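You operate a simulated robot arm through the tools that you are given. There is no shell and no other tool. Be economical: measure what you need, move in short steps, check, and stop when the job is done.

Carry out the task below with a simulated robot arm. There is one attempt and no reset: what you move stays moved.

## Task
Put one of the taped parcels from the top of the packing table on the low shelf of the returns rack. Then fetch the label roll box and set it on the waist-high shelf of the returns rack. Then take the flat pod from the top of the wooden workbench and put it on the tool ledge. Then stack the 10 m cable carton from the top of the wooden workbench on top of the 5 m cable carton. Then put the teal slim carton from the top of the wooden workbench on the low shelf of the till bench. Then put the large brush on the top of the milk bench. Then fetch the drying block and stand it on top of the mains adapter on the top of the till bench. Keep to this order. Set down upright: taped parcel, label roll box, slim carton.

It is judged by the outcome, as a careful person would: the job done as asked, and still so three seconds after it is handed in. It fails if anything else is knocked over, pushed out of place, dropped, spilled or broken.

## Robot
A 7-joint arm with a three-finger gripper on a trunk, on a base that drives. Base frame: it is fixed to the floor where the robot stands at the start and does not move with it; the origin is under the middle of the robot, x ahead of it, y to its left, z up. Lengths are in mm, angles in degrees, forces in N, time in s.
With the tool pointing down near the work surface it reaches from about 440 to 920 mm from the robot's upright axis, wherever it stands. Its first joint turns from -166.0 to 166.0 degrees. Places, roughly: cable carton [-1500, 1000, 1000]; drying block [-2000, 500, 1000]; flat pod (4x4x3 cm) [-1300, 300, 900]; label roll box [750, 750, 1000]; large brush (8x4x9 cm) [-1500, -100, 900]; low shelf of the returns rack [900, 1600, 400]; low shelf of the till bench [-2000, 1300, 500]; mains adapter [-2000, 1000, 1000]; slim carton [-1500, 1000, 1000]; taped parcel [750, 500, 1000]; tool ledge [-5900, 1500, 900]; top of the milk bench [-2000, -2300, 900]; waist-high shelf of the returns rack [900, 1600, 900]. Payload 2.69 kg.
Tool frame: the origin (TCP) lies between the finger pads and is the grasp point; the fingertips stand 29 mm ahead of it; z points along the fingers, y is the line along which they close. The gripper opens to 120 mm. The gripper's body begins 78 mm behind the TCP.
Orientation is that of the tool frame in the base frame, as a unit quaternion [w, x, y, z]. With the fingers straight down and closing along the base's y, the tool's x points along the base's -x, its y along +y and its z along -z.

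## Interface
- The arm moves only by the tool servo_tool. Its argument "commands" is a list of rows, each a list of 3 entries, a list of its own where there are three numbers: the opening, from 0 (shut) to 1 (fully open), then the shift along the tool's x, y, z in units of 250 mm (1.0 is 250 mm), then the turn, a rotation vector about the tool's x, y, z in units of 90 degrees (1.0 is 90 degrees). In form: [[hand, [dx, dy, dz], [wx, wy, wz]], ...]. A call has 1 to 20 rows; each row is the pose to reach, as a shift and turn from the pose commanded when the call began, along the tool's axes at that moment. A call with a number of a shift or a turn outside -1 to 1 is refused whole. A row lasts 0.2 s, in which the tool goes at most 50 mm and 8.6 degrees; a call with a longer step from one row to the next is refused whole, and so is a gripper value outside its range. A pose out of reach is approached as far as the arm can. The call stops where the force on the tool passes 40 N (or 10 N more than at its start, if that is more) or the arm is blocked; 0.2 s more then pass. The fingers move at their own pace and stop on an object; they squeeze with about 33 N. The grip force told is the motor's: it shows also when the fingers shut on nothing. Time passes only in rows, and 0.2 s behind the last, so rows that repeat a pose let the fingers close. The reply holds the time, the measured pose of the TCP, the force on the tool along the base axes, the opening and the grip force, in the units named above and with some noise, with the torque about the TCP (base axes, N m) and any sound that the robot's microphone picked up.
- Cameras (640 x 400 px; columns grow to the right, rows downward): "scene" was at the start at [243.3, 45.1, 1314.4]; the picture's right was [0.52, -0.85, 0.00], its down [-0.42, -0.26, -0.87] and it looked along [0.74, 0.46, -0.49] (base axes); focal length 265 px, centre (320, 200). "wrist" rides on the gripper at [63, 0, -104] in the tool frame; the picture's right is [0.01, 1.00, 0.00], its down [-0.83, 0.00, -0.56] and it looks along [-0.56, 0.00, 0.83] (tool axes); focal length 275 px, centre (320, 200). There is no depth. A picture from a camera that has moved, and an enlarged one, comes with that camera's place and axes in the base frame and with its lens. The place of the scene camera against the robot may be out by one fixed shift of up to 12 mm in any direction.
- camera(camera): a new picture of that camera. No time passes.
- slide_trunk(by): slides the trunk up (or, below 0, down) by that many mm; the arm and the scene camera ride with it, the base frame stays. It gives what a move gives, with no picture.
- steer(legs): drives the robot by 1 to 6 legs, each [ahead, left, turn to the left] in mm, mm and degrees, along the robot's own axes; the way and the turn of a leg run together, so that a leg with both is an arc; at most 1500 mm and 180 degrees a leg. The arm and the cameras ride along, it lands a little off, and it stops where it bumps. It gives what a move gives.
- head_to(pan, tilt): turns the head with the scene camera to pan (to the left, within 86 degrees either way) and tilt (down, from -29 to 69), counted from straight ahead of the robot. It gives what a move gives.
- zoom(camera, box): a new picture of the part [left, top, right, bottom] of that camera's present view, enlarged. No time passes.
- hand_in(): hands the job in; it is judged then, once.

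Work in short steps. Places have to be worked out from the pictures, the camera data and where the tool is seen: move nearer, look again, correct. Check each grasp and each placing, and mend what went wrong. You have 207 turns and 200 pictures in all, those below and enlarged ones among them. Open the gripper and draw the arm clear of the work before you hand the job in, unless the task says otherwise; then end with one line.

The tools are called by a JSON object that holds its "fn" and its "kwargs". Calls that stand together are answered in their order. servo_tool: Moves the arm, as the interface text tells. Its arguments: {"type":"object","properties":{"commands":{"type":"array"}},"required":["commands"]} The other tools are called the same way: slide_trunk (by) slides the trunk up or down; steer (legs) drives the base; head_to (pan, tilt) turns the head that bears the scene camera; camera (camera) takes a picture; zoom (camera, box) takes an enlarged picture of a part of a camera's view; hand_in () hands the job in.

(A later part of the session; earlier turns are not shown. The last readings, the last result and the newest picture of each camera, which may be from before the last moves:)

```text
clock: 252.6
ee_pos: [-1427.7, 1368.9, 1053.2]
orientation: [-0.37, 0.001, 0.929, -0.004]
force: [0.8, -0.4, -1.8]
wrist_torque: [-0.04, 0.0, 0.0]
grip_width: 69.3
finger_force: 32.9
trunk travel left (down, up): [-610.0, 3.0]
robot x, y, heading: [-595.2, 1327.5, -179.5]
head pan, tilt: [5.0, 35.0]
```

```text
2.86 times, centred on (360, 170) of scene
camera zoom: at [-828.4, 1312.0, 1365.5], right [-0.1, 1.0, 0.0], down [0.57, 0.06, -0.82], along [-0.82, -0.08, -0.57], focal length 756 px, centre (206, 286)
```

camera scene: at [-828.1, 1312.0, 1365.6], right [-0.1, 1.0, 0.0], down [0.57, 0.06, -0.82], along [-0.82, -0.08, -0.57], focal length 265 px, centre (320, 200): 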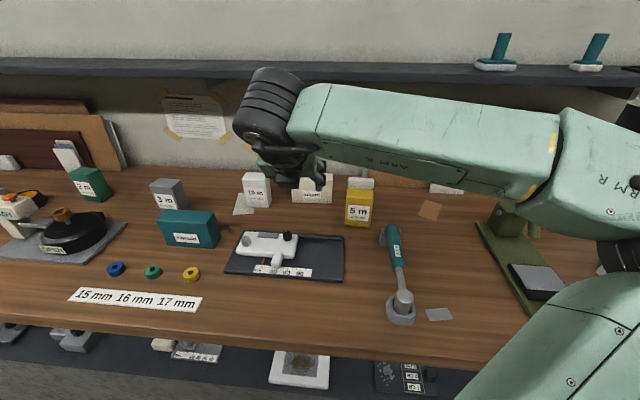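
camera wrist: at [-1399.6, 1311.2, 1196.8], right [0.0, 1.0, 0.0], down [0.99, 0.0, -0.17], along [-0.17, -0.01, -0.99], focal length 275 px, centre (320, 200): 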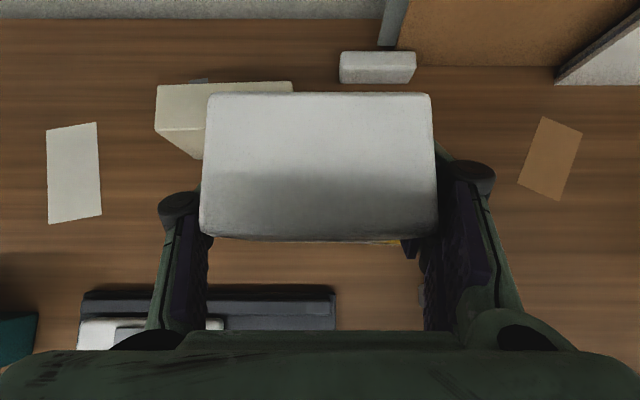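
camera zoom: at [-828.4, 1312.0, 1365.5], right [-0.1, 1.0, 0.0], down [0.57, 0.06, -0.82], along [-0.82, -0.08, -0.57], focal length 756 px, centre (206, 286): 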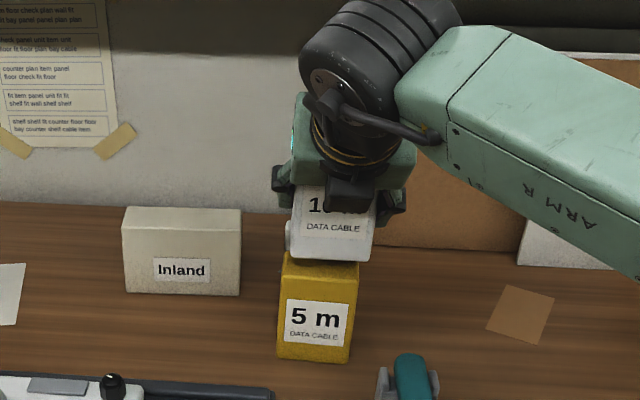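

The 5 m carton's centre is near (-1426, 1364), so I trim by 5 mm, then lower and creep to contact.

{"fn": "servo_tool", "kwargs": {"commands": [[0.3, [-0.011, -0.02, -0.01], [0, 0, 0]], [0.3, [-0.035, -0.02, 0.016], [0, 0, 0]], [0.3, [-0.055, -0.02, 0.036], [0, 0, 0]], [0.3, [-0.055, -0.02, 0.036], [0, 0, 0]]]}}

{"fn": "servo_tool", "kwargs": {"commands": [[0.3, [-0.008, 0, 0.008], [0, 0, 0]], [0.3, [-0.016, 0, 0.017], [0, 0, 0]], [0.3, [-0.016, 0, 0.017], [0, 0, 0]]]}}

{"fn": "zoom", "kwargs": {"camera": "scene", "box": [280, 100, 440, 240]}}

```text
clock: 253.6
ee_pos: [-1424.3, 1363.6, 1037.2]
orientation: [-0.368, 0.001, 0.93, -0.004]
force: [-0.1, 0.1, -1.5]
wrist_torque: [0.02, 0.01, 0.02]
grip_width: 69.5
finger_force: 32.9
trunk travel left (down, up): [-610.0, 3.0]
robot x, y, heading: [-593.8, 1322.9, -179.7]
head pan, tilt: [5.0, 35.0]
```

```text
clock: 254.4
ee_pos: [-1423.8, 1363.6, 1036.7]
orientation: [-0.372, 0.001, 0.928, -0.003]
force: [-4.0, 3.0, 21.9]
wrist_torque: [0.47, 0.09, 0.01]
grip_width: 69.4
finger_force: 32.9
trunk travel left (down, up): [-610.0, 3.0]
robot x, y, heading: [-596.5, 1324.6, -179.5]
head pan, tilt: [5.0, 35.0]
```

```text
2.86 times, centred on (360, 170) of scene
camera zoom: at [-826.5, 1312.1, 1366.3], right [-0.1, 1.0, 0.0], down [0.57, 0.06, -0.82], along [-0.82, -0.08, -0.57], focal length 756 px, centre (206, 286)
```

zoom: 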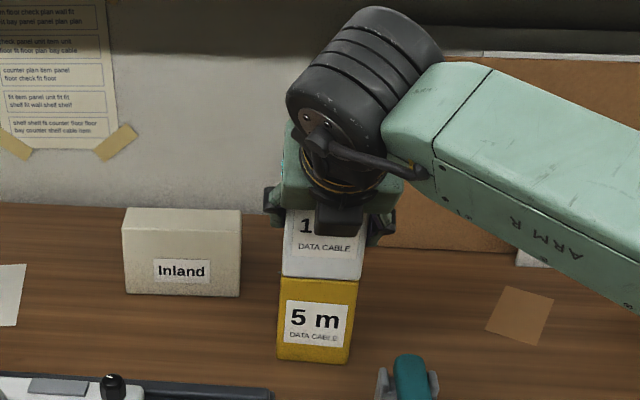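

Contact, and the edges line up. I relieve the pressure, open, and retract along the tool axis.

{"fn": "servo_tool", "kwargs": {"commands": [[0.3, [0.016, 0, -0.017], [0, 0, 0]], [0.45, [0.016, 0, -0.017], [0, 0, 0]], [0.7, [0.016, 0, -0.017], [0, 0, 0]], [0.85, [0.016, 0, -0.017], [0, 0, 0]], [0.85, [0.016, 0, -0.017], [0, 0, 0]], [0.85, [0.016, 0, -0.1], [0, 0, 0]], [0.85, [0.016, 0, -0.25], [0, 0, 0]], [0.85, [0.016, 0, -0.4], [0, 0, 0]], [0.85, [0.016, 0, -0.5], [0, 0, 0]], [0.85, [0.016, 0, -0.5], [0, 0, 0]]]}}

{"fn": "camera", "kwargs": {"camera": "wrist"}}

{"fn": "zoom", "kwargs": {"camera": "scene", "box": [280, 100, 440, 240]}}

```text
clock: 256.6
ee_pos: [-1339.4, 1365.7, 1129.4]
orientation: [-0.37, 0.0, 0.929, -0.004]
force: [-0.3, 0.6, 0.1]
wrist_torque: [0.01, 0.0, 0.01]
grip_width: 101.8
finger_force: 0.0
trunk travel left (down, up): [-610.0, 3.0]
robot x, y, heading: [-594.6, 1325.3, -179.1]
head pan, tilt: [5.0, 35.0]
```

```text
93 pictures are left
camera wrist: at [-1314.6, 1365.9, 1250.1], right [0.0, 1.0, 0.0], down [0.99, 0.0, -0.17], along [-0.17, 0.0, -0.99], focal length 275 px, centre (320, 200)
```

wrist: 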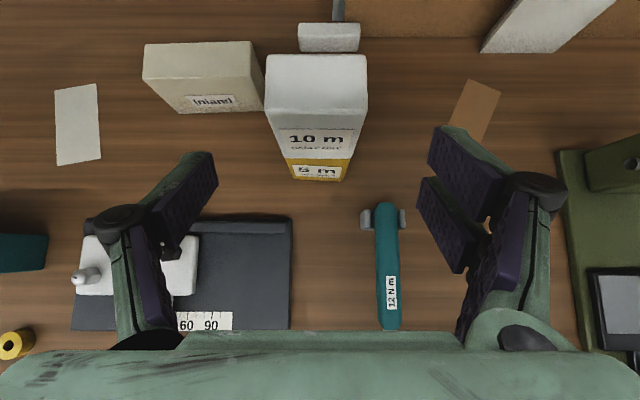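

```text
2.86 times, centred on (360, 170) of scene
camera zoom: at [-828.4, 1312.0, 1365.5], right [-0.1, 1.0, 0.0], down [0.57, 0.06, -0.82], along [-0.82, -0.08, -0.57], focal length 756 px, centre (206, 286)
```

zoom: 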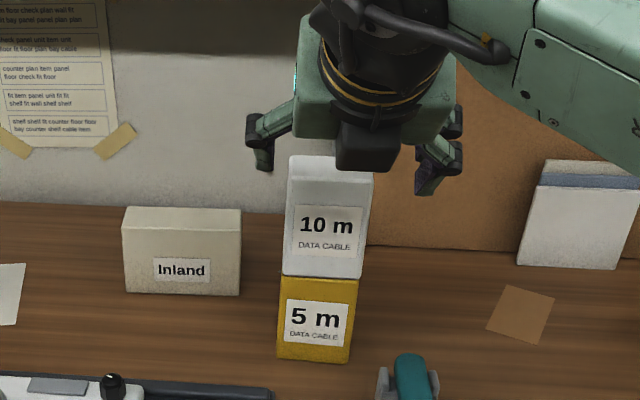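

The stack stands well. Next is the teal "Abroad" slim carton; like the label box it needs gripping across its thin depth from one end. I drive to a stance south of it with heading about 149°.

{"fn": "steer", "kwargs": {"legs": [[-100, 0, 0], [0, 690, 0], [0, 0, -31]]}}

{"fn": "head_to", "kwargs": {"pan": 10, "tilt": 40}}

{"fn": "camera", "kwargs": {"camera": "scene"}}

{"fn": "camera", "kwargs": {"camera": "wrist"}}

```text
clock: 264.7
ee_pos: [-1102.6, 1054.4, 1129.9]
orientation: [-0.357, 0.249, 0.895, 0.095]
force: [0.0, 0.7, -0.3]
wrist_torque: [-0.01, -0.01, 0.03]
grip_width: 102.0
finger_force: 0.0
trunk travel left (down, up): [-610.0, 3.0]
robot x, y, heading: [-480.2, 637.5, 149.8]
head pan, tilt: [5.0, 35.0]
```

```text
clock: 265.4
ee_pos: [-1100.7, 1053.8, 1129.2]
orientation: [-0.356, 0.249, 0.896, 0.095]
force: [0.3, 0.2, -0.6]
wrist_torque: [0.0, -0.03, 0.0]
grip_width: 101.9
finger_force: 0.1
trunk travel left (down, up): [-610.0, 3.0]
robot x, y, heading: [-482.1, 634.4, 149.6]
head pan, tilt: [10.0, 40.0]
```

```text
91 pictures are left
camera scene: at [-687.9, 741.7, 1358.0], right [0.35, 0.94, 0.0], down [0.6, -0.22, -0.77], along [-0.72, 0.27, -0.64], focal length 265 px, centre (320, 200)
```

scene: 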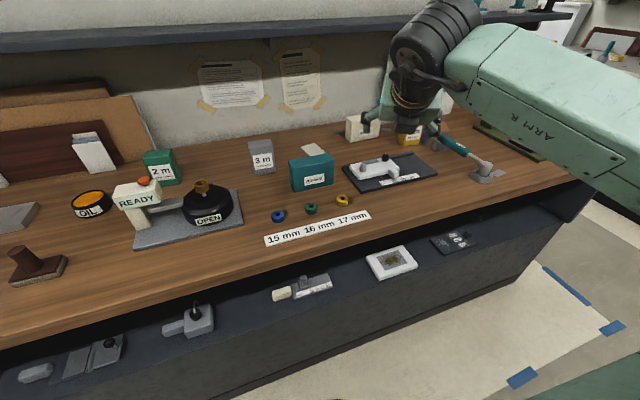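

```text
90 pictures are left
camera wrist: at [-1079.8, 1040.8, 1250.0], right [0.51, 0.86, 0.0], down [0.85, -0.5, -0.17], along [-0.14, 0.08, -0.99], focal length 275 px, centre (320, 200)
```

wrist: 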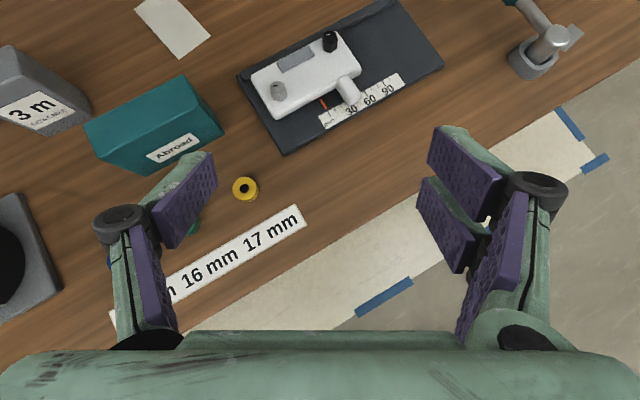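

{"fn": "zoom", "kwargs": {"camera": "wrist", "box": [60, 50, 260, 200]}}

{"fn": "zoom", "kwargs": {"camera": "scene", "box": [190, 120, 390, 260]}}

```text
2.67 times, centred on (160, 125) of wrist
camera zoom: at [-1079.8, 1040.8, 1250.0], right [0.51, 0.86, 0.0], down [0.85, -0.5, -0.17], along [-0.14, 0.08, -0.99], focal length 734 px, centre (747, 400)
```

zoom: 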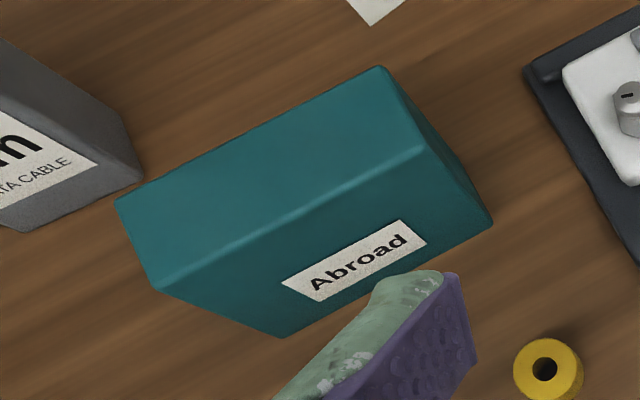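

```text
2.86 times, centred on (290, 190) of scene
camera zoom: at [-687.9, 741.7, 1358.0], right [0.35, 0.94, 0.0], down [0.6, -0.22, -0.77], along [-0.72, 0.27, -0.64], focal length 756 px, centre (406, 229)
```

zoom: 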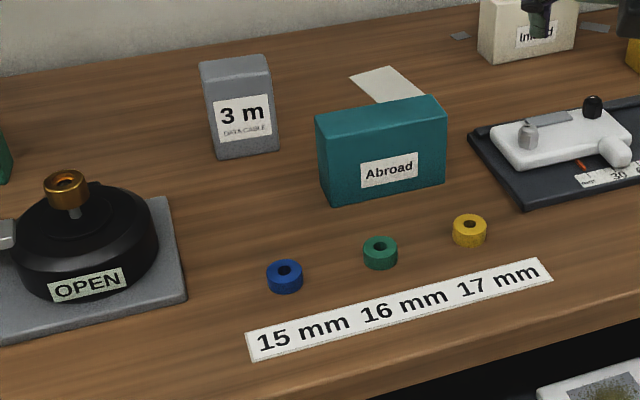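

Carton measured: x -1327…-1283, y 880…1002, z 880…960, square to the bench. I nudge the base closer and yaw the tool to point along +y for a grip at its near (south) end.

{"fn": "steer", "kwargs": {"legs": [[51, 87, 0]]}}

{"fn": "servo_tool", "kwargs": {"commands": [[0.65, [-0.018, -0.093, 0.026], [-0.05, 0, 0.053]], [0.65, [-0.035, -0.186, 0.051], [-0.1, 0, 0.106]], [0.65, [-0.053, -0.279, 0.077], [-0.15, 0, 0.159]], [0.65, [-0.07, -0.372, 0.103], [-0.2, 0, 0.212]], [0.65, [-0.088, -0.464, 0.128], [-0.25, 0, 0.265]], [0.65, [-0.105, -0.557, 0.154], [-0.3, 0, 0.318]], [0.65, [-0.123, -0.65, 0.18], [-0.351, 0, 0.371]], [0.65, [-0.14, -0.743, 0.205], [-0.401, 0, 0.424]], [0.65, [-0.158, -0.836, 0.231], [-0.451, 0, 0.477]], [0.65, [-0.158, -0.836, 0.231], [-0.451, 0, 0.477]]]}}

{"fn": "camera", "kwargs": {"camera": "wrist"}}

```text
clock: 266.7
ee_pos: [-1189.4, 1003.6, 1130.0]
orientation: [-0.357, 0.246, 0.896, 0.093]
force: [-0.6, 0.1, -0.8]
wrist_torque: [0.01, 0.01, 0.02]
grip_width: 102.0
finger_force: 0.1
trunk travel left (down, up): [-610.0, 3.0]
robot x, y, heading: [-570.9, 589.1, 150.0]
head pan, tilt: [10.0, 40.0]
```

```text
clock: 268.9
ee_pos: [-1303.5, 827.8, 1061.9]
orientation: [-0.26, 0.658, 0.657, 0.259]
force: [-0.6, 0.6, -0.3]
wrist_torque: [0.0, -0.02, -0.01]
grip_width: 77.9
finger_force: 0.0
trunk travel left (down, up): [-610.0, 3.0]
robot x, y, heading: [-569.9, 588.2, 149.9]
head pan, tilt: [10.0, 40.0]
```

```text
87 pictures are left
camera wrist: at [-1303.8, 801.9, 1181.8], right [1.0, 0.0, 0.0], down [0.0, -0.99, -0.16], along [0.0, 0.16, -0.99], focal length 275 px, centre (320, 200)
```

wrist: 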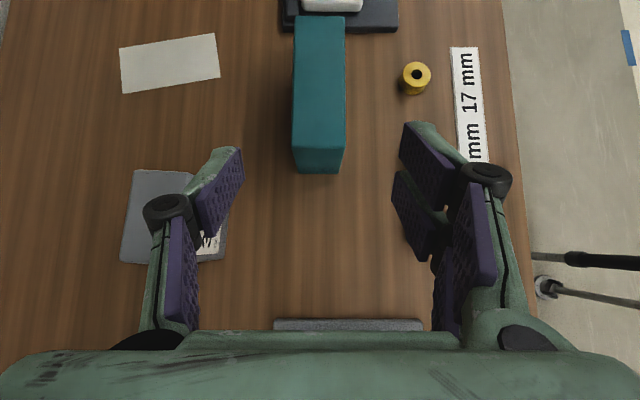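

Perfectly centred. Advancing to the grasp and closing.

{"fn": "servo_tool", "kwargs": {"commands": [[0.65, [-0.02, 0, 0.15], [0, 0, 0]], [0.65, [-0.045, 0, 0.32], [0, 0, 0]], [0.65, [-0.07, 0, 0.49], [0, 0, 0]], [0.65, [-0.092, 0, 0.648], [0, 0, 0]], [0.65, [-0.092, 0, 0.648], [0, 0, 0]], [0.4, [-0.092, 0, 0.648], [0, 0, 0]], [0.2, [-0.092, 0, 0.648], [0, 0, 0]], [0.2, [-0.092, 0, 0.648], [0, 0, 0]], [0.2, [-0.092, 0, 0.648], [0, 0, 0]]]}}

{"fn": "camera", "kwargs": {"camera": "wrist"}}

```text
clock: 270.9
ee_pos: [-1304.8, 921.3, 929.4]
orientation: [-0.26, 0.657, 0.659, 0.258]
force: [0.6, 0.0, 1.3]
wrist_torque: [-0.02, 0.0, -0.04]
grip_width: 45.5
finger_force: 32.7
trunk travel left (down, up): [-610.0, 3.0]
robot x, y, heading: [-568.8, 588.4, 149.7]
head pan, tilt: [10.0, 40.0]
```

```text
86 pictures are left
camera wrist: at [-1305.1, 896.1, 1050.2], right [1.0, 0.01, 0.0], down [0.01, -0.99, -0.16], along [0.0, 0.16, -0.99], focal length 275 px, centre (320, 200)
```

wrist: 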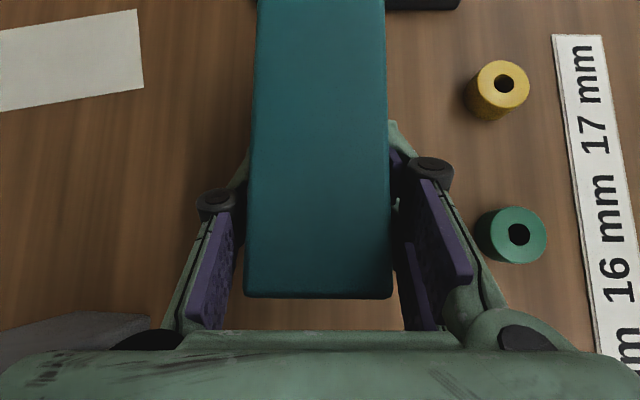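

Gripped (45.5 mm). I lift it, then yaw back to the travel pose.

{"fn": "servo_tool", "kwargs": {"commands": [[0.2, [0.05, 0, -0.054], [0, 0, 0]], [0.2, [0.15, 0, -0.16], [0, 0, 0]], [0.2, [0.26, 0, -0.278], [0, 0, 0]], [0.2, [0.355, 0, -0.38], [0, 0, 0]], [0.2, [0.355, 0, -0.38], [0, 0, 0]]]}}

{"fn": "servo_tool", "kwargs": {"commands": [[0.2, [0.048, 0.052, 0.002], [0.05, 0, -0.053]], [0.2, [0.096, 0.103, 0.005], [0.1, 0, -0.106]], [0.2, [0.144, 0.155, 0.007], [0.149, 0, -0.16]], [0.2, [0.192, 0.206, 0.01], [0.199, 0, -0.213]], [0.2, [0.241, 0.258, 0.012], [0.249, 0, -0.266]], [0.2, [0.289, 0.309, 0.015], [0.299, 0, -0.319]], [0.2, [0.337, 0.361, 0.017], [0.348, 0, -0.373]], [0.2, [0.385, 0.412, 0.02], [0.398, 0, -0.426]], [0.2, [0.433, 0.464, 0.022], [0.448, 0, -0.479]], [0.2, [0.433, 0.464, 0.022], [0.448, 0, -0.479]]]}}

{"fn": "camera", "kwargs": {"camera": "scene"}}

```text
clock: 272.1
ee_pos: [-1307.4, 922.0, 1061.3]
orientation: [-0.26, 0.658, 0.658, 0.258]
force: [0.1, 0.5, -1.3]
wrist_torque: [-0.04, 0.03, -0.03]
grip_width: 45.5
finger_force: 33.8
trunk travel left (down, up): [-610.0, 3.0]
robot x, y, heading: [-572.1, 584.2, 149.6]
head pan, tilt: [10.0, 40.0]
```

```text
clock: 274.3
ee_pos: [-1188.2, 1005.2, 1126.1]
orientation: [-0.355, 0.247, 0.897, 0.097]
force: [0.2, -0.5, -1.5]
wrist_torque: [0.04, -0.04, -0.01]
grip_width: 45.3
finger_force: 33.4
trunk travel left (down, up): [-610.0, 3.0]
robot x, y, heading: [-572.2, 586.4, 149.8]
head pan, tilt: [10.0, 40.0]
```

```text
85 pictures are left
camera scene: at [-775.1, 692.3, 1358.0], right [0.35, 0.94, 0.0], down [0.6, -0.22, -0.77], along [-0.72, 0.26, -0.64], focal length 265 px, centre (320, 200)
```

scene: 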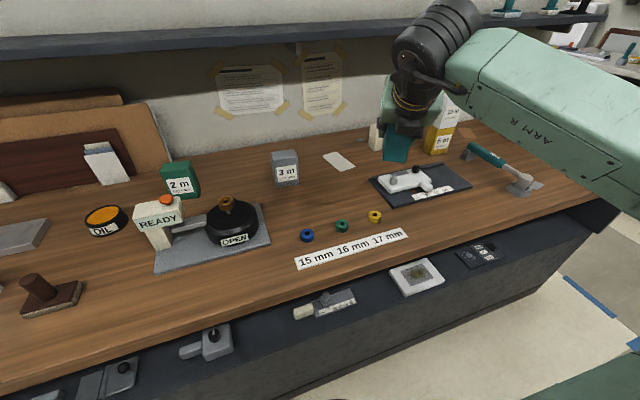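

The carton is held upright. Now I drive back from the bench, north through the aisle, and west to the far side of the till bench.

{"fn": "steer", "kwargs": {"legs": [[-276, -160, 0], [0, 0, 30], [0, -1450, 0], [0, -720, 0], [1450, 0, 0], [1000, 0, 0]]}}

{"fn": "head_to", "kwargs": {"pan": 75, "tilt": 25}}

{"fn": "camera", "kwargs": {"camera": "scene"}}

```text
clock: 306.5
ee_pos: [-3431.1, 2921.4, 1125.4]
orientation: [-0.367, 0.016, 0.93, 0.005]
force: [-0.3, 0.2, -1.6]
wrist_torque: [0.01, -0.03, 0.0]
grip_width: 45.4
finger_force: 33.2
trunk travel left (down, up): [-610.0, 3.0]
robot x, y, heading: [-2688.5, 2851.4, 178.8]
head pan, tilt: [10.0, 40.0]
```

```text
clock: 307.9
ee_pos: [-3432.7, 2919.3, 1126.4]
orientation: [-0.367, 0.016, 0.93, 0.005]
force: [0.1, 0.4, -1.4]
wrist_torque: [0.03, 0.0, 0.02]
grip_width: 45.4
finger_force: 32.7
trunk travel left (down, up): [-610.0, 3.0]
robot x, y, heading: [-2686.4, 2848.9, 178.9]
head pan, tilt: [75.0, 25.0]
```

```text
84 pictures are left
camera scene: at [-2859.2, 2765.1, 1381.3], right [-0.96, 0.28, 0.0], down [0.12, 0.41, -0.91], along [-0.26, -0.87, -0.42], focal length 265 px, centre (320, 200)
```

scene: 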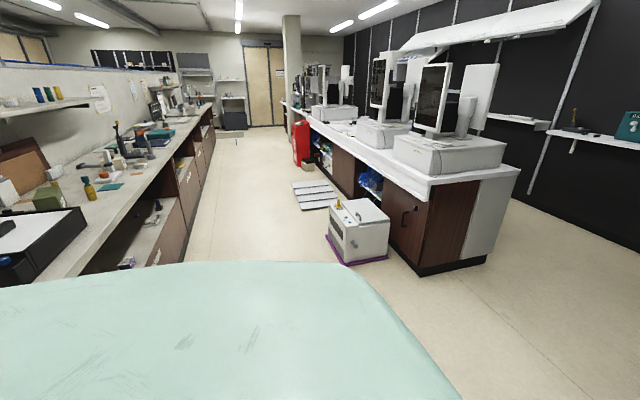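

I see the till bench's open side facing west, with a corridor about 1.1 m wide. I reposition, turn to face south (-y), and take a look at the bench's low shelf.

{"fn": "steer", "kwargs": {"legs": [[310, 250, 0], [0, 0, 91], [900, 0, 0]]}}

{"fn": "head_to", "kwargs": {"pan": 60, "tilt": 30}}

{"fn": "camera", "kwargs": {"camera": "scene"}}

```text
clock: 318.7
ee_pos: [-3133.7, 978.8, 1125.3]
orientation: [-0.267, -0.635, 0.679, -0.253]
force: [0.4, 0.0, -1.4]
wrist_torque: [0.04, 0.01, -0.01]
grip_width: 45.6
finger_force: 32.9
trunk travel left (down, up): [-610.0, 3.0]
robot x, y, heading: [-3040.2, 1721.6, -93.1]
head pan, tilt: [75.0, 25.0]
```

```text
clock: 319.4
ee_pos: [-3134.2, 980.2, 1126.7]
orientation: [-0.268, -0.635, 0.68, -0.252]
force: [0.7, 1.0, -2.1]
wrist_torque: [0.0, -0.01, 0.03]
grip_width: 45.2
finger_force: 32.4
trunk travel left (down, up): [-610.0, 3.0]
robot x, y, heading: [-3039.3, 1722.8, -93.3]
head pan, tilt: [60.0, 30.0]
```

```text
83 pictures are left
camera scene: at [-2963.1, 1512.6, 1373.3], right [-0.55, -0.84, 0.0], down [-0.42, 0.27, -0.87], along [0.72, -0.47, -0.5], focal length 265 px, centre (320, 200)
```

scene: 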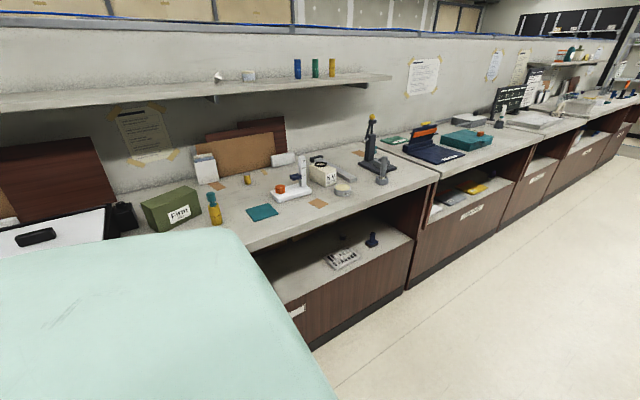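

The low shelf bay spans roughly y 580–2000 with front at x ≈ -2400. I pull the arm in and lower the trunk, staying in the corridor, to see the shelf from a lower angle.

{"fn": "servo_tool", "kwargs": {"commands": [[0.2, [-0.1, 0, -0.093], [0, 0, 0]], [0.2, [-0.2, 0, -0.186], [0, 0, 0]], [0.2, [-0.3, 0, -0.28], [0, 0, 0]], [0.2, [-0.4, 0, -0.373], [0, 0, 0]], [0.2, [-0.5, 0, -0.466], [0, 0, 0]], [0.2, [-0.5, 0, -0.466], [0, 0, 0]]]}}

{"fn": "slide_trunk", "kwargs": {"by": -380}}

{"fn": "head_to", "kwargs": {"pan": 70, "tilt": 15}}

{"fn": "camera", "kwargs": {"camera": "scene"}}

```text
clock: 320.8
ee_pos: [-3122.8, 1149.4, 1123.7]
orientation: [-0.267, -0.635, 0.68, -0.251]
force: [1.1, -0.1, -1.7]
wrist_torque: [0.03, 0.02, 0.02]
grip_width: 45.2
finger_force: 33.0
trunk travel left (down, up): [-610.0, 3.0]
robot x, y, heading: [-3041.7, 1721.4, -93.2]
head pan, tilt: [60.0, 30.0]
```

```text
clock: 324.5
ee_pos: [-3124.0, 1149.5, 743.9]
orientation: [-0.268, -0.635, 0.679, -0.252]
force: [1.3, 0.1, -0.3]
wrist_torque: [0.0, 0.01, 0.02]
grip_width: 45.6
finger_force: 32.8
trunk travel left (down, up): [-230.0, 383.0]
robot x, y, heading: [-3041.5, 1718.7, -93.2]
head pan, tilt: [60.0, 30.0]
```

```text
clock: 325.3
ee_pos: [-3123.5, 1148.4, 745.2]
orientation: [-0.268, -0.635, 0.68, -0.252]
force: [0.6, 1.1, -1.5]
wrist_torque: [0.05, 0.01, -0.02]
grip_width: 45.4
finger_force: 32.9
trunk travel left (down, up): [-230.0, 383.0]
robot x, y, heading: [-3041.6, 1716.0, -93.3]
head pan, tilt: [70.0, 15.0]
```

```text
82 pictures are left
camera scene: at [-2953.0, 1525.3, 1017.5], right [-0.4, -0.92, 0.0], down [-0.24, 0.1, -0.97], along [0.89, -0.38, -0.26], focal length 265 px, centre (320, 200)
```

scene: 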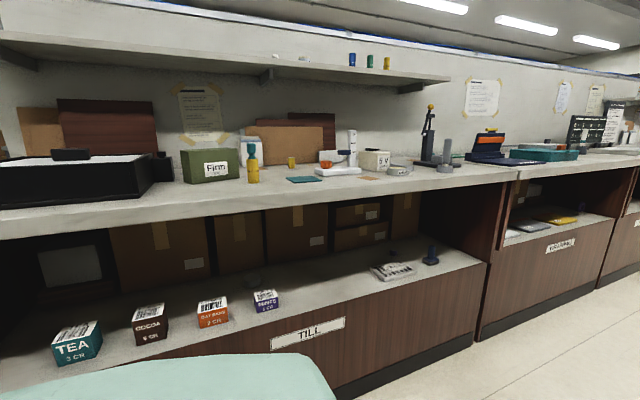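

The shelf is clear between the mints box and the grey device (y ≈ 1090–1390), surface z ≈ 547, opening up to z ≈ 833. I drive to line up with y 1240 and turn to face +x.

{"fn": "steer", "kwargs": {"legs": [[428, -50, 0], [0, 0, 93]]}}

{"fn": "head_to", "kwargs": {"pan": 0, "tilt": 20}}

{"fn": "camera", "kwargs": {"camera": "scene"}}

{"fn": "camera", "kwargs": {"camera": "wrist"}}

```text
clock: 331.9
ee_pos: [-2543.9, 1223.0, 742.5]
orientation: [0.007, 0.93, -0.023, 0.367]
force: [-0.5, -0.2, -0.5]
wrist_torque: [-0.03, 0.03, 0.03]
grip_width: 45.3
finger_force: 32.8
trunk travel left (down, up): [-230.0, 383.0]
robot x, y, heading: [-3115.8, 1295.7, -2.5]
head pan, tilt: [70.0, 15.0]
```

```text
clock: 333.3
ee_pos: [-2545.2, 1222.0, 744.1]
orientation: [0.008, 0.93, -0.023, 0.367]
force: [-0.3, -0.2, -1.4]
wrist_torque: [0.01, 0.04, 0.01]
grip_width: 45.4
finger_force: 32.9
trunk travel left (down, up): [-230.0, 383.0]
robot x, y, heading: [-3114.1, 1290.7, -2.3]
head pan, tilt: [0.0, 20.0]
```

```text
81 pictures are left
camera scene: at [-2857.0, 1283.1, 1009.4], right [-0.04, -1.0, 0.0], down [-0.34, 0.01, -0.94], along [0.94, -0.04, -0.34], focal length 265 px, centre (320, 200)
```

scene: 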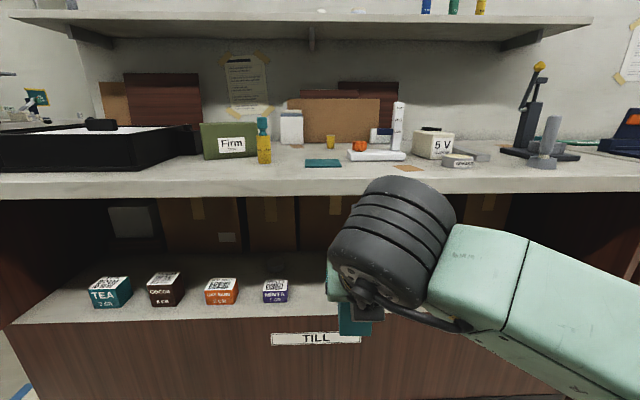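

```text
80 pictures are left
camera wrist: at [-2569.5, 1222.3, 864.3], right [-0.05, -1.0, 0.0], down [-0.99, 0.05, -0.16], along [0.16, -0.01, -0.99], focal length 275 px, centre (320, 200)
```

wrist: 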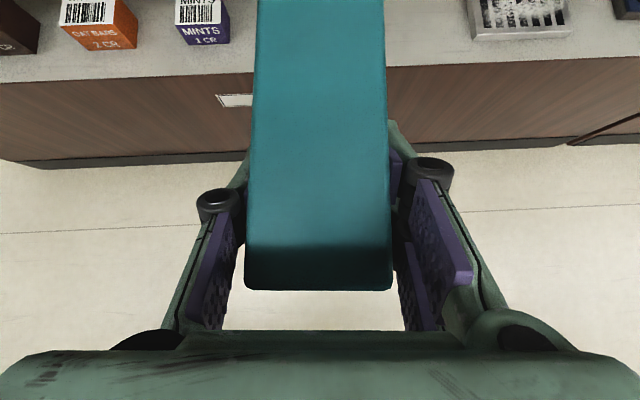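

Triangulating against the mints box, the shelf is at z ≈ 433 with its front edge near x ≈ -2262, free span y 952–1360. I lower the trunk further and drive in part-way.

{"fn": "slide_trunk", "kwargs": {"by": -200}}

{"fn": "steer", "kwargs": {"legs": [[200, -25, 0]]}}

{"fn": "camera", "kwargs": {"camera": "scene"}}

{"fn": "camera", "kwargs": {"camera": "wrist"}}

```text
clock: 335.7
ee_pos: [-2545.5, 1221.9, 596.8]
orientation: [0.009, 0.929, -0.024, 0.369]
force: [0.1, -0.2, -0.5]
wrist_torque: [-0.02, 0.07, 0.0]
grip_width: 45.3
finger_force: 32.8
trunk travel left (down, up): [-79.0, 535.0]
robot x, y, heading: [-3116.7, 1295.9, -2.3]
head pan, tilt: [0.0, 20.0]
stopped: the arm was blocked; the commanded pose is now the measured one
```

```text
clock: 337.3
ee_pos: [-2340.6, 1188.8, 597.6]
orientation: [0.008, 0.929, -0.024, 0.37]
force: [-0.5, -0.1, -0.9]
wrist_torque: [-0.01, 0.02, 0.01]
grip_width: 45.4
finger_force: 32.9
trunk travel left (down, up): [-79.0, 535.0]
robot x, y, heading: [-2912.9, 1264.1, -2.6]
head pan, tilt: [0.0, 20.0]
```

```text
79 pictures are left
camera scene: at [-2655.0, 1250.0, 861.4], right [-0.04, -1.0, 0.0], down [-0.34, 0.01, -0.94], along [0.94, -0.04, -0.34], focal length 265 px, centre (320, 200)
```

scene: 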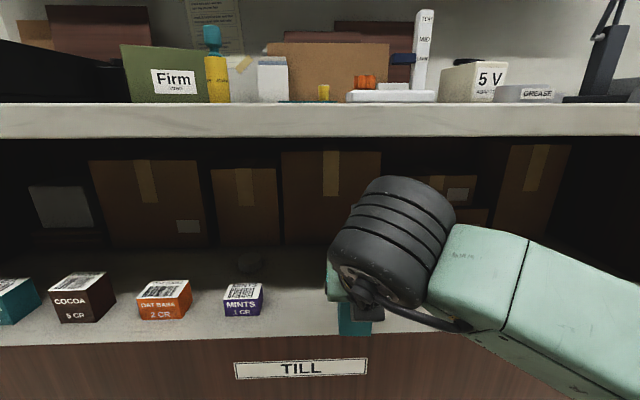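

```text
78 pictures are left
camera wrist: at [-2366.9, 1188.6, 717.7], right [-0.05, -1.0, 0.0], down [-0.98, 0.05, -0.17], along [0.17, -0.01, -0.99], focal length 275 px, centre (320, 200)
```

wrist: 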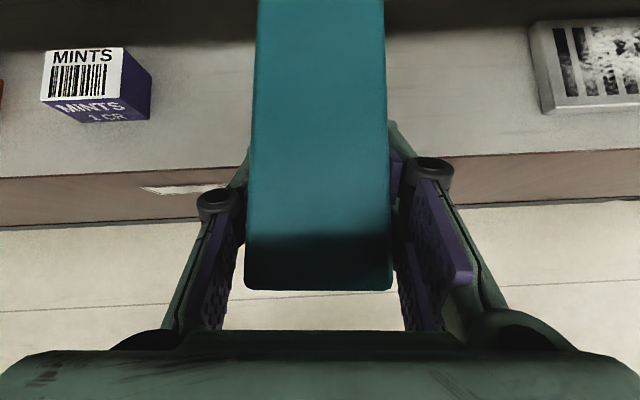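

The trunk bottomed out, so the arm will do the last lowering. Clearance to the benchtop is fine; I drive the remaining 140 mm in.

{"fn": "steer", "kwargs": {"legs": [[140, 5, 0]]}}

{"fn": "servo_tool", "kwargs": {"commands": [[0.2, [-0.05, 0, 0.054], [0, 0, 0]], [0.2, [-0.11, 0, 0.117], [0, 0, 0]], [0.2, [-0.17, 0, 0.182], [0, 0, 0]], [0.2, [-0.22, 0, 0.235], [0, 0, 0]], [0.2, [-0.22, 0, 0.235], [0, 0, 0]]]}}

{"fn": "camera", "kwargs": {"camera": "scene"}}

{"fn": "camera", "kwargs": {"camera": "wrist"}}

```text
clock: 338.6
ee_pos: [-2200.7, 1190.0, 596.0]
orientation: [0.008, 0.929, -0.023, 0.369]
force: [-0.2, 0.1, -0.8]
wrist_torque: [0.02, 0.01, -0.02]
grip_width: 45.5
finger_force: 32.8
trunk travel left (down, up): [-79.0, 535.0]
robot x, y, heading: [-2772.5, 1264.9, -2.2]
head pan, tilt: [0.0, 20.0]
```

```text
clock: 339.8
ee_pos: [-2195.9, 1186.8, 520.9]
orientation: [0.007, 0.929, -0.023, 0.369]
force: [0.0, 0.1, -1.6]
wrist_torque: [-0.04, 0.05, 0.01]
grip_width: 45.4
finger_force: 33.1
out of reach, approached as far as the arm can: row 4, 5
trunk travel left (down, up): [-79.0, 535.0]
robot x, y, heading: [-2771.7, 1265.6, -1.8]
head pan, tilt: [0.0, 20.0]
```

```text
77 pictures are left
camera scene: at [-2516.6, 1249.2, 861.4], right [-0.04, -1.0, 0.0], down [-0.34, 0.01, -0.94], along [0.94, -0.03, -0.34], focal length 265 px, centre (320, 200)
```

scene: 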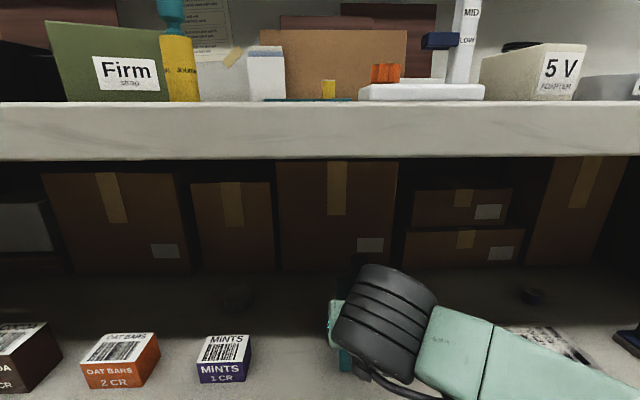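

```text
76 pictures are left
camera wrist: at [-2222.1, 1186.9, 641.3], right [-0.04, -1.0, 0.0], down [-0.99, 0.04, -0.17], along [0.17, -0.01, -0.99], focal length 275 px, centre (320, 200)
```

wrist: 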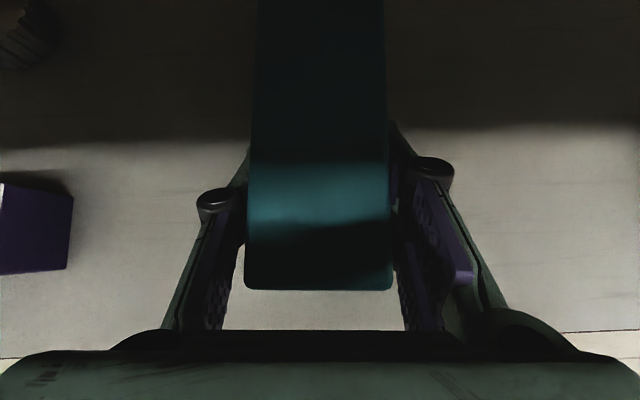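

The arm is too folded to go lower here. I back the base up 180 mm and extend the arm by the same amount, which gives more downward reach.

{"fn": "steer", "kwargs": {"legs": [[-190, -6, 0]]}}

{"fn": "servo_tool", "kwargs": {"commands": [[0.2, [0.09, 0, 0.082], [0, 0, 0]], [0.2, [0.18, 0, 0.165], [0, 0, 0]], [0.2, [0.27, 0, 0.25], [0, 0, 0]], [0.2, [0.36, 0, 0.335], [0, 0, 0]], [0.2, [0.45, 0, 0.42], [0, 0, 0]], [0.2, [0.54, 0, 0.5], [0, 0, 0]], [0.2, [0.54, 0, 0.5], [0, 0, 0]]]}}

{"fn": "slide_trunk", "kwargs": {"by": -20}}

{"fn": "zoom", "kwargs": {"camera": "scene", "box": [180, 200, 540, 400]}}

```text
clock: 341.4
ee_pos: [-2384.4, 1191.9, 522.2]
orientation: [0.006, 0.929, -0.021, 0.37]
force: [0.6, 0.4, -1.1]
wrist_torque: [0.01, -0.02, 0.01]
grip_width: 45.4
finger_force: 33.2
trunk travel left (down, up): [-79.0, 535.0]
robot x, y, heading: [-2958.4, 1260.6, -1.6]
head pan, tilt: [0.0, 20.0]
```

```text
clock: 343.0
ee_pos: [-2198.3, 1180.4, 524.4]
orientation: [0.008, 0.929, -0.021, 0.369]
force: [0.4, 0.6, -1.8]
wrist_torque: [-0.01, 0.05, 0.02]
grip_width: 45.0
finger_force: 32.6
trunk travel left (down, up): [-79.0, 535.0]
robot x, y, heading: [-2960.9, 1263.4, -1.8]
head pan, tilt: [0.0, 20.0]
```

```text
clock: 343.6
ee_pos: [-2200.0, 1181.0, 527.3]
orientation: [0.008, 0.928, -0.02, 0.371]
force: [0.2, 0.4, -1.8]
wrist_torque: [0.04, 0.02, -0.01]
grip_width: 45.6
finger_force: 33.1
trunk travel left (down, up): [-59.0, 555.0]
robot x, y, heading: [-2963.1, 1261.0, -1.7]
head pan, tilt: [0.0, 20.0]
```

```text
1.78 times, centred on (360, 300) of scene
camera zoom: at [-2706.4, 1253.4, 861.3], right [-0.03, -1.0, 0.0], down [-0.33, 0.01, -0.94], along [0.94, -0.03, -0.33], focal length 470 px, centre (249, 22)
```

zoom: 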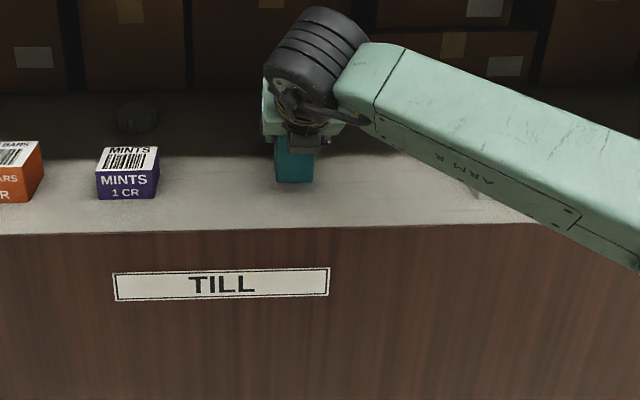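

Now I descend with the extended arm, gently.

{"fn": "servo_tool", "kwargs": {"commands": [[0.2, [-0.027, 0, 0.029], [0, 0, 0]], [0.2, [-0.054, 0, 0.058], [0, 0, 0]], [0.2, [-0.07, 0, 0.075], [0, 0, 0]], [0.2, [-0.085, 0, 0.09], [0, 0, 0]], [0.2, [-0.085, 0, 0.09], [0, 0, 0]]]}}

{"fn": "servo_tool", "kwargs": {"commands": [[0.2, [-0.014, 0, 0.015], [0, 0, 0]], [0.2, [-0.028, 0, 0.03], [0, 0, 0]], [0.2, [-0.028, 0, 0.03], [0, 0, 0]]]}}

{"fn": "zoom", "kwargs": {"camera": "scene", "box": [180, 200, 540, 400]}}

```text
clock: 345.0
ee_pos: [-2200.5, 1183.3, 502.0]
orientation: [0.007, 0.927, -0.016, 0.375]
force: [0.8, -0.3, -2.1]
wrist_torque: [0.03, 0.01, -0.02]
grip_width: 45.2
finger_force: 33.1
trunk travel left (down, up): [-59.0, 555.0]
robot x, y, heading: [-2963.8, 1263.9, -1.8]
head pan, tilt: [0.0, 20.0]
stopped in row 5: the arm was blocked; the commanded pose is now the measured one
```

```text
clock: 345.8
ee_pos: [-2199.1, 1183.2, 497.3]
orientation: [0.006, 0.924, -0.017, 0.382]
force: [9.5, -1.9, 35.5]
wrist_torque: [-0.14, -0.92, 0.02]
grip_width: 45.4
finger_force: 33.4
trunk travel left (down, up): [-59.0, 555.0]
robot x, y, heading: [-2956.5, 1266.3, -1.8]
head pan, tilt: [0.0, 20.0]
```

```text
1.78 times, centred on (360, 300) of scene
camera zoom: at [-2708.9, 1250.6, 861.8], right [-0.03, -1.0, 0.0], down [-0.33, 0.01, -0.94], along [0.94, -0.03, -0.33], focal length 470 px, centre (249, 22)
```

zoom: 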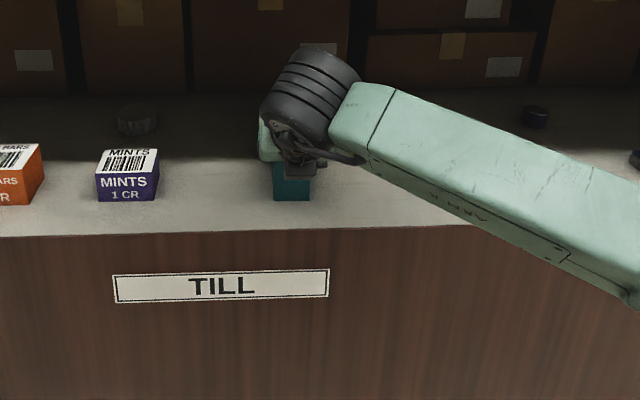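

Contact (shelf ≈ z 447). I level the slight pitch, relieve pressure, then open.

{"fn": "servo_tool", "kwargs": {"commands": [[0.2, [0.012, 0, -0.013], [0, -0.016, 0]], [0.2, [0.012, 0, -0.013], [0, -0.016, 0]], [0.4, [0.012, 0, -0.013], [0, -0.016, 0]], [0.65, [0.012, 0, -0.013], [0, -0.016, 0]], [0.65, [0.012, 0, -0.013], [0, -0.016, 0]]]}}

{"fn": "servo_tool", "kwargs": {"commands": [[0.65, [0, 0, -0.05], [0, 0, 0]], [0.65, [0, 0, -0.15], [0, 0, 0]], [0.65, [0, 0, -0.27], [0, 0, 0]], [0.65, [0, 0, -0.4], [0, 0, 0]], [0.65, [0, 0, -0.4], [0, 0, 0]]]}}

{"fn": "camera", "kwargs": {"camera": "wrist"}}

{"fn": "zoom", "kwargs": {"camera": "scene", "box": [180, 200, 540, 400]}}

```text
clock: 347.2
ee_pos: [-2201.1, 1183.6, 497.9]
orientation: [0.007, 0.931, -0.018, 0.364]
force: [0.1, -0.7, 0.0]
wrist_torque: [0.02, 0.03, 0.01]
grip_width: 78.1
finger_force: 0.0
trunk travel left (down, up): [-59.0, 555.0]
robot x, y, heading: [-2958.3, 1260.5, -1.9]
head pan, tilt: [0.0, 20.0]
stopped in row 5: the arm was blocked; the commanded pose is now the measured one
```

```text
clock: 348.6
ee_pos: [-2268.4, 1188.8, 572.2]
orientation: [0.007, 0.931, -0.012, 0.364]
force: [-1.3, 0.0, 0.3]
wrist_torque: [0.0, 0.01, 0.03]
grip_width: 78.2
finger_force: 0.0
trunk travel left (down, up): [-59.0, 555.0]
robot x, y, heading: [-2959.7, 1261.5, -1.8]
head pan, tilt: [0.0, 20.0]
stopped in row 5: the arm was blocked; the commanded pose is now the measured one
```

```text
73 pictures are left
camera wrist: at [-2294.4, 1189.8, 692.4], right [-0.03, -1.0, 0.01], down [-0.99, 0.03, -0.16], along [0.16, -0.01, -0.99], focal length 275 px, centre (320, 200)
```

wrist: 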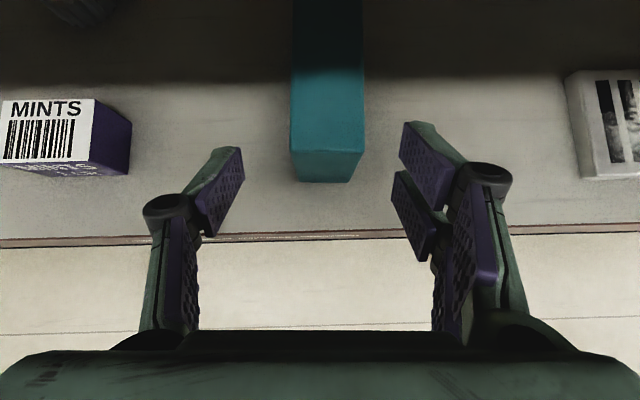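

```text
1.78 times, centred on (360, 300) of scene
camera zoom: at [-2709.2, 1251.1, 861.7], right [-0.03, -1.0, 0.0], down [-0.33, 0.01, -0.94], along [0.94, -0.03, -0.33], focal length 470 px, centre (249, 22)
```

zoom: 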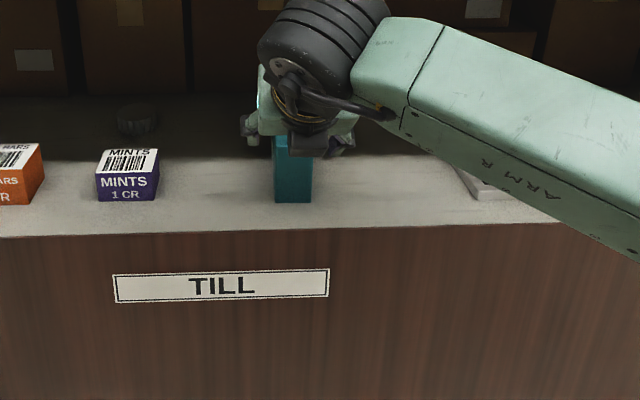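

The slim carton stands upright on the low shelf. I back out, raise the trunk, and survey the adapter and drying block while here.

{"fn": "steer", "kwargs": {"legs": [[-280, 0, 0]]}}

{"fn": "slide_trunk", "kwargs": {"by": 400}}

{"fn": "slide_trunk", "kwargs": {"by": 155}}

{"fn": "head_to", "kwargs": {"pan": -15, "tilt": 30}}

{"fn": "camera", "kwargs": {"camera": "scene"}}

```text
clock: 350.6
ee_pos: [-2543.7, 1195.2, 571.5]
orientation: [0.007, 0.931, -0.016, 0.364]
force: [-0.5, -0.2, -1.0]
wrist_torque: [-0.02, 0.0, 0.02]
grip_width: 78.0
finger_force: 0.0
trunk travel left (down, up): [-59.0, 555.0]
robot x, y, heading: [-3236.8, 1270.3, -1.8]
head pan, tilt: [0.0, 20.0]
```

```text
clock: 354.4
ee_pos: [-2540.4, 1196.7, 941.4]
orientation: [0.008, 0.934, -0.016, 0.357]
force: [-0.3, 1.2, 0.2]
wrist_torque: [0.02, 0.0, 0.0]
grip_width: 78.1
finger_force: 0.0
trunk travel left (down, up): [-459.0, 155.0]
robot x, y, heading: [-3235.1, 1267.7, -2.1]
head pan, tilt: [0.0, 20.0]
```

```text
clock: 356.2
ee_pos: [-2539.5, 1196.2, 1096.0]
orientation: [0.008, 0.934, -0.016, 0.358]
force: [0.3, 0.9, -0.5]
wrist_torque: [0.0, 0.04, -0.02]
grip_width: 78.2
finger_force: 0.1
trunk travel left (down, up): [-613.0, 0.0]
robot x, y, heading: [-3235.8, 1275.1, -1.8]
head pan, tilt: [0.0, 20.0]
```

```text
clock: 356.9
ee_pos: [-2539.6, 1195.2, 1096.0]
orientation: [0.008, 0.934, -0.016, 0.357]
force: [0.1, -0.4, 0.0]
wrist_torque: [0.01, -0.01, 0.01]
grip_width: 77.9
finger_force: 0.0
trunk travel left (down, up): [-613.0, 0.0]
robot x, y, heading: [-3235.4, 1270.5, -2.1]
head pan, tilt: [-15.0, 30.0]
```

```text
71 pictures are left
camera scene: at [-2982.1, 1237.9, 1376.5], right [-0.29, -0.96, 0.0], down [-0.48, 0.14, -0.87], along [0.83, -0.25, -0.5], focal length 265 px, centre (320, 200)
```

scene: 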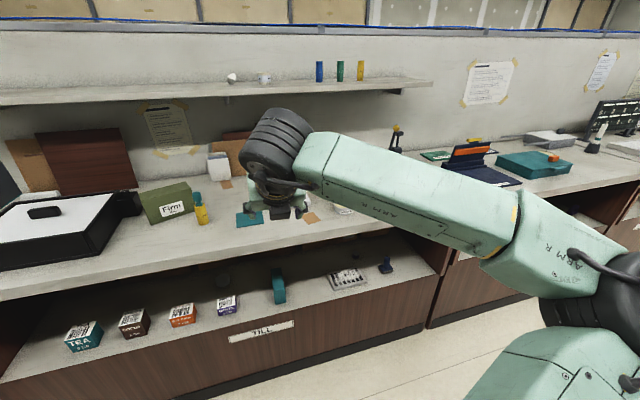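

Next is the large brush on the wooden workbench. I drive back round through the north aisle to its east side and turn to face it.

{"fn": "steer", "kwargs": {"legs": [[0, 1500, 2], [1450, 0, 0], [1400, 0, 0], [0, -1450, 0], [0, -1080, 0], [0, 0, 179]]}}

{"fn": "head_to", "kwargs": {"pan": 15, "tilt": 35}}

{"fn": "camera", "kwargs": {"camera": "scene"}}

```text
clock: 408.6
ee_pos: [-996.0, 303.3, 1094.7]
orientation: [-0.357, 0.007, 0.934, 0.004]
force: [0.1, 0.7, -0.3]
wrist_torque: [-0.03, -0.01, -0.01]
grip_width: 78.1
finger_force: 0.0
trunk travel left (down, up): [-613.0, 0.0]
robot x, y, heading: [-296.8, 245.7, 179.2]
head pan, tilt: [-15.0, 30.0]
```

```text
clock: 409.5
ee_pos: [-995.2, 302.8, 1095.3]
orientation: [-0.358, 0.007, 0.934, 0.004]
force: [0.2, 0.1, 0.5]
wrist_torque: [0.01, 0.01, 0.01]
grip_width: 77.7
finger_force: 0.1
trunk travel left (down, up): [-613.0, 0.0]
robot x, y, heading: [-297.3, 242.7, 179.3]
head pan, tilt: [15.0, 35.0]
```

```text
70 pictures are left
camera scene: at [-531.1, 219.8, 1368.7], right [-0.25, 0.97, 0.0], down [0.56, 0.14, -0.82], along [-0.79, -0.2, -0.57], focal length 265 px, centre (320, 200)
```

scene: 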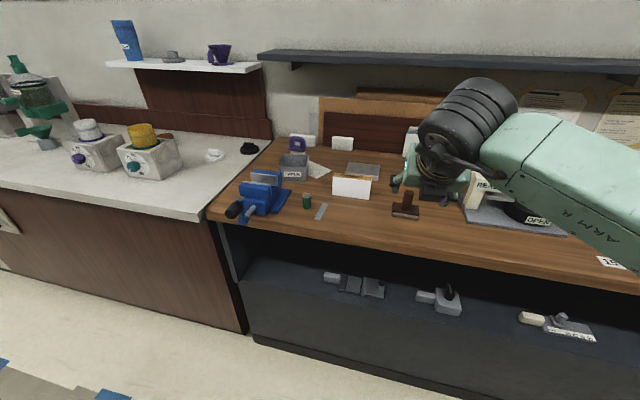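

The purple brush stands at about (-1520, -125). I drive in to view it with the wrist camera.

{"fn": "steer", "kwargs": {"legs": [[330, 355, 0]]}}

{"fn": "camera", "kwargs": {"camera": "wrist"}}

{"fn": "camera", "kwargs": {"camera": "scene"}}

```text
clock: 412.9
ee_pos: [-1332.2, -45.7, 1096.3]
orientation: [-0.358, 0.01, 0.934, 0.005]
force: [-0.2, -0.3, -0.2]
wrist_torque: [0.01, 0.01, 0.05]
grip_width: 78.1
finger_force: 0.1
trunk travel left (down, up): [-613.0, 0.0]
robot x, y, heading: [-638.0, -114.2, 178.7]
head pan, tilt: [15.0, 35.0]
```

```text
69 pictures are left
camera wrist: at [-1311.0, -48.1, 1216.7], right [0.02, 1.0, 0.01], down [0.99, -0.02, -0.14], along [-0.14, 0.01, -0.99], focal length 275 px, centre (320, 200)
```

wrist: 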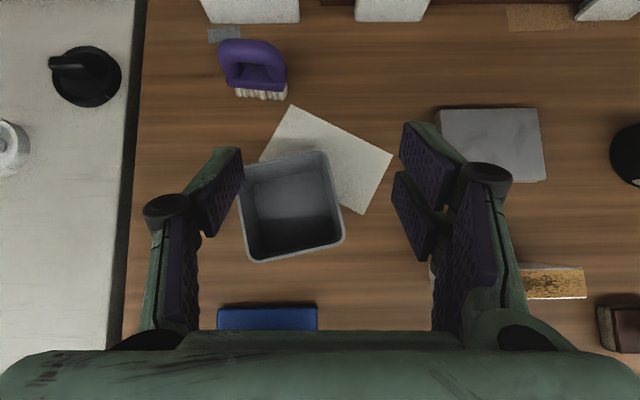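

```text
68 pictures are left
camera scene: at [-869.4, -133.6, 1368.7], right [-0.24, 0.97, 0.0], down [0.56, 0.14, -0.82], along [-0.8, -0.2, -0.57], focal length 265 px, centre (320, 200)
```

scene: 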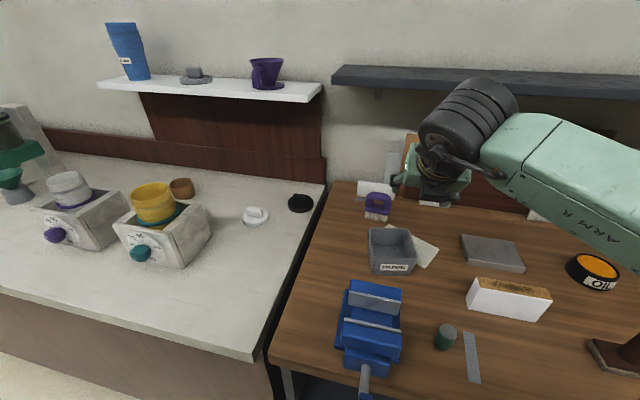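

{"fn": "zoom", "kwargs": {"camera": "wrist", "box": [190, 10, 330, 130]}}

{"fn": "zoom", "kwargs": {"camera": "scene", "box": [330, 160, 450, 290]}}

```text
3.33 times, centred on (260, 70) of wrist
camera zoom: at [-1311.0, -48.1, 1216.7], right [0.02, 1.0, 0.01], down [0.99, -0.02, -0.14], along [-0.14, 0.01, -0.99], focal length 918 px, centre (520, 633)
```

zoom: 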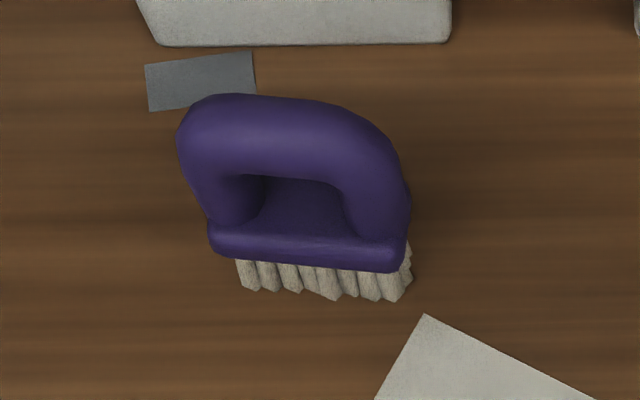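

```text
3.08 times, centred on (390, 225) of scene
camera zoom: at [-869.4, -133.6, 1368.7], right [-0.24, 0.97, 0.0], down [0.56, 0.14, -0.82], along [-0.8, -0.2, -0.57], focal length 814 px, centre (105, 123)
```

zoom: 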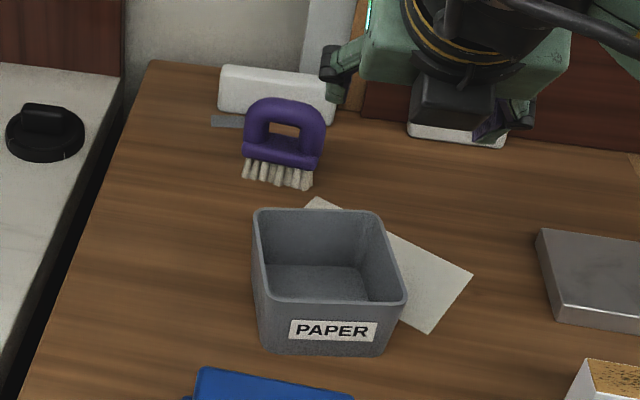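

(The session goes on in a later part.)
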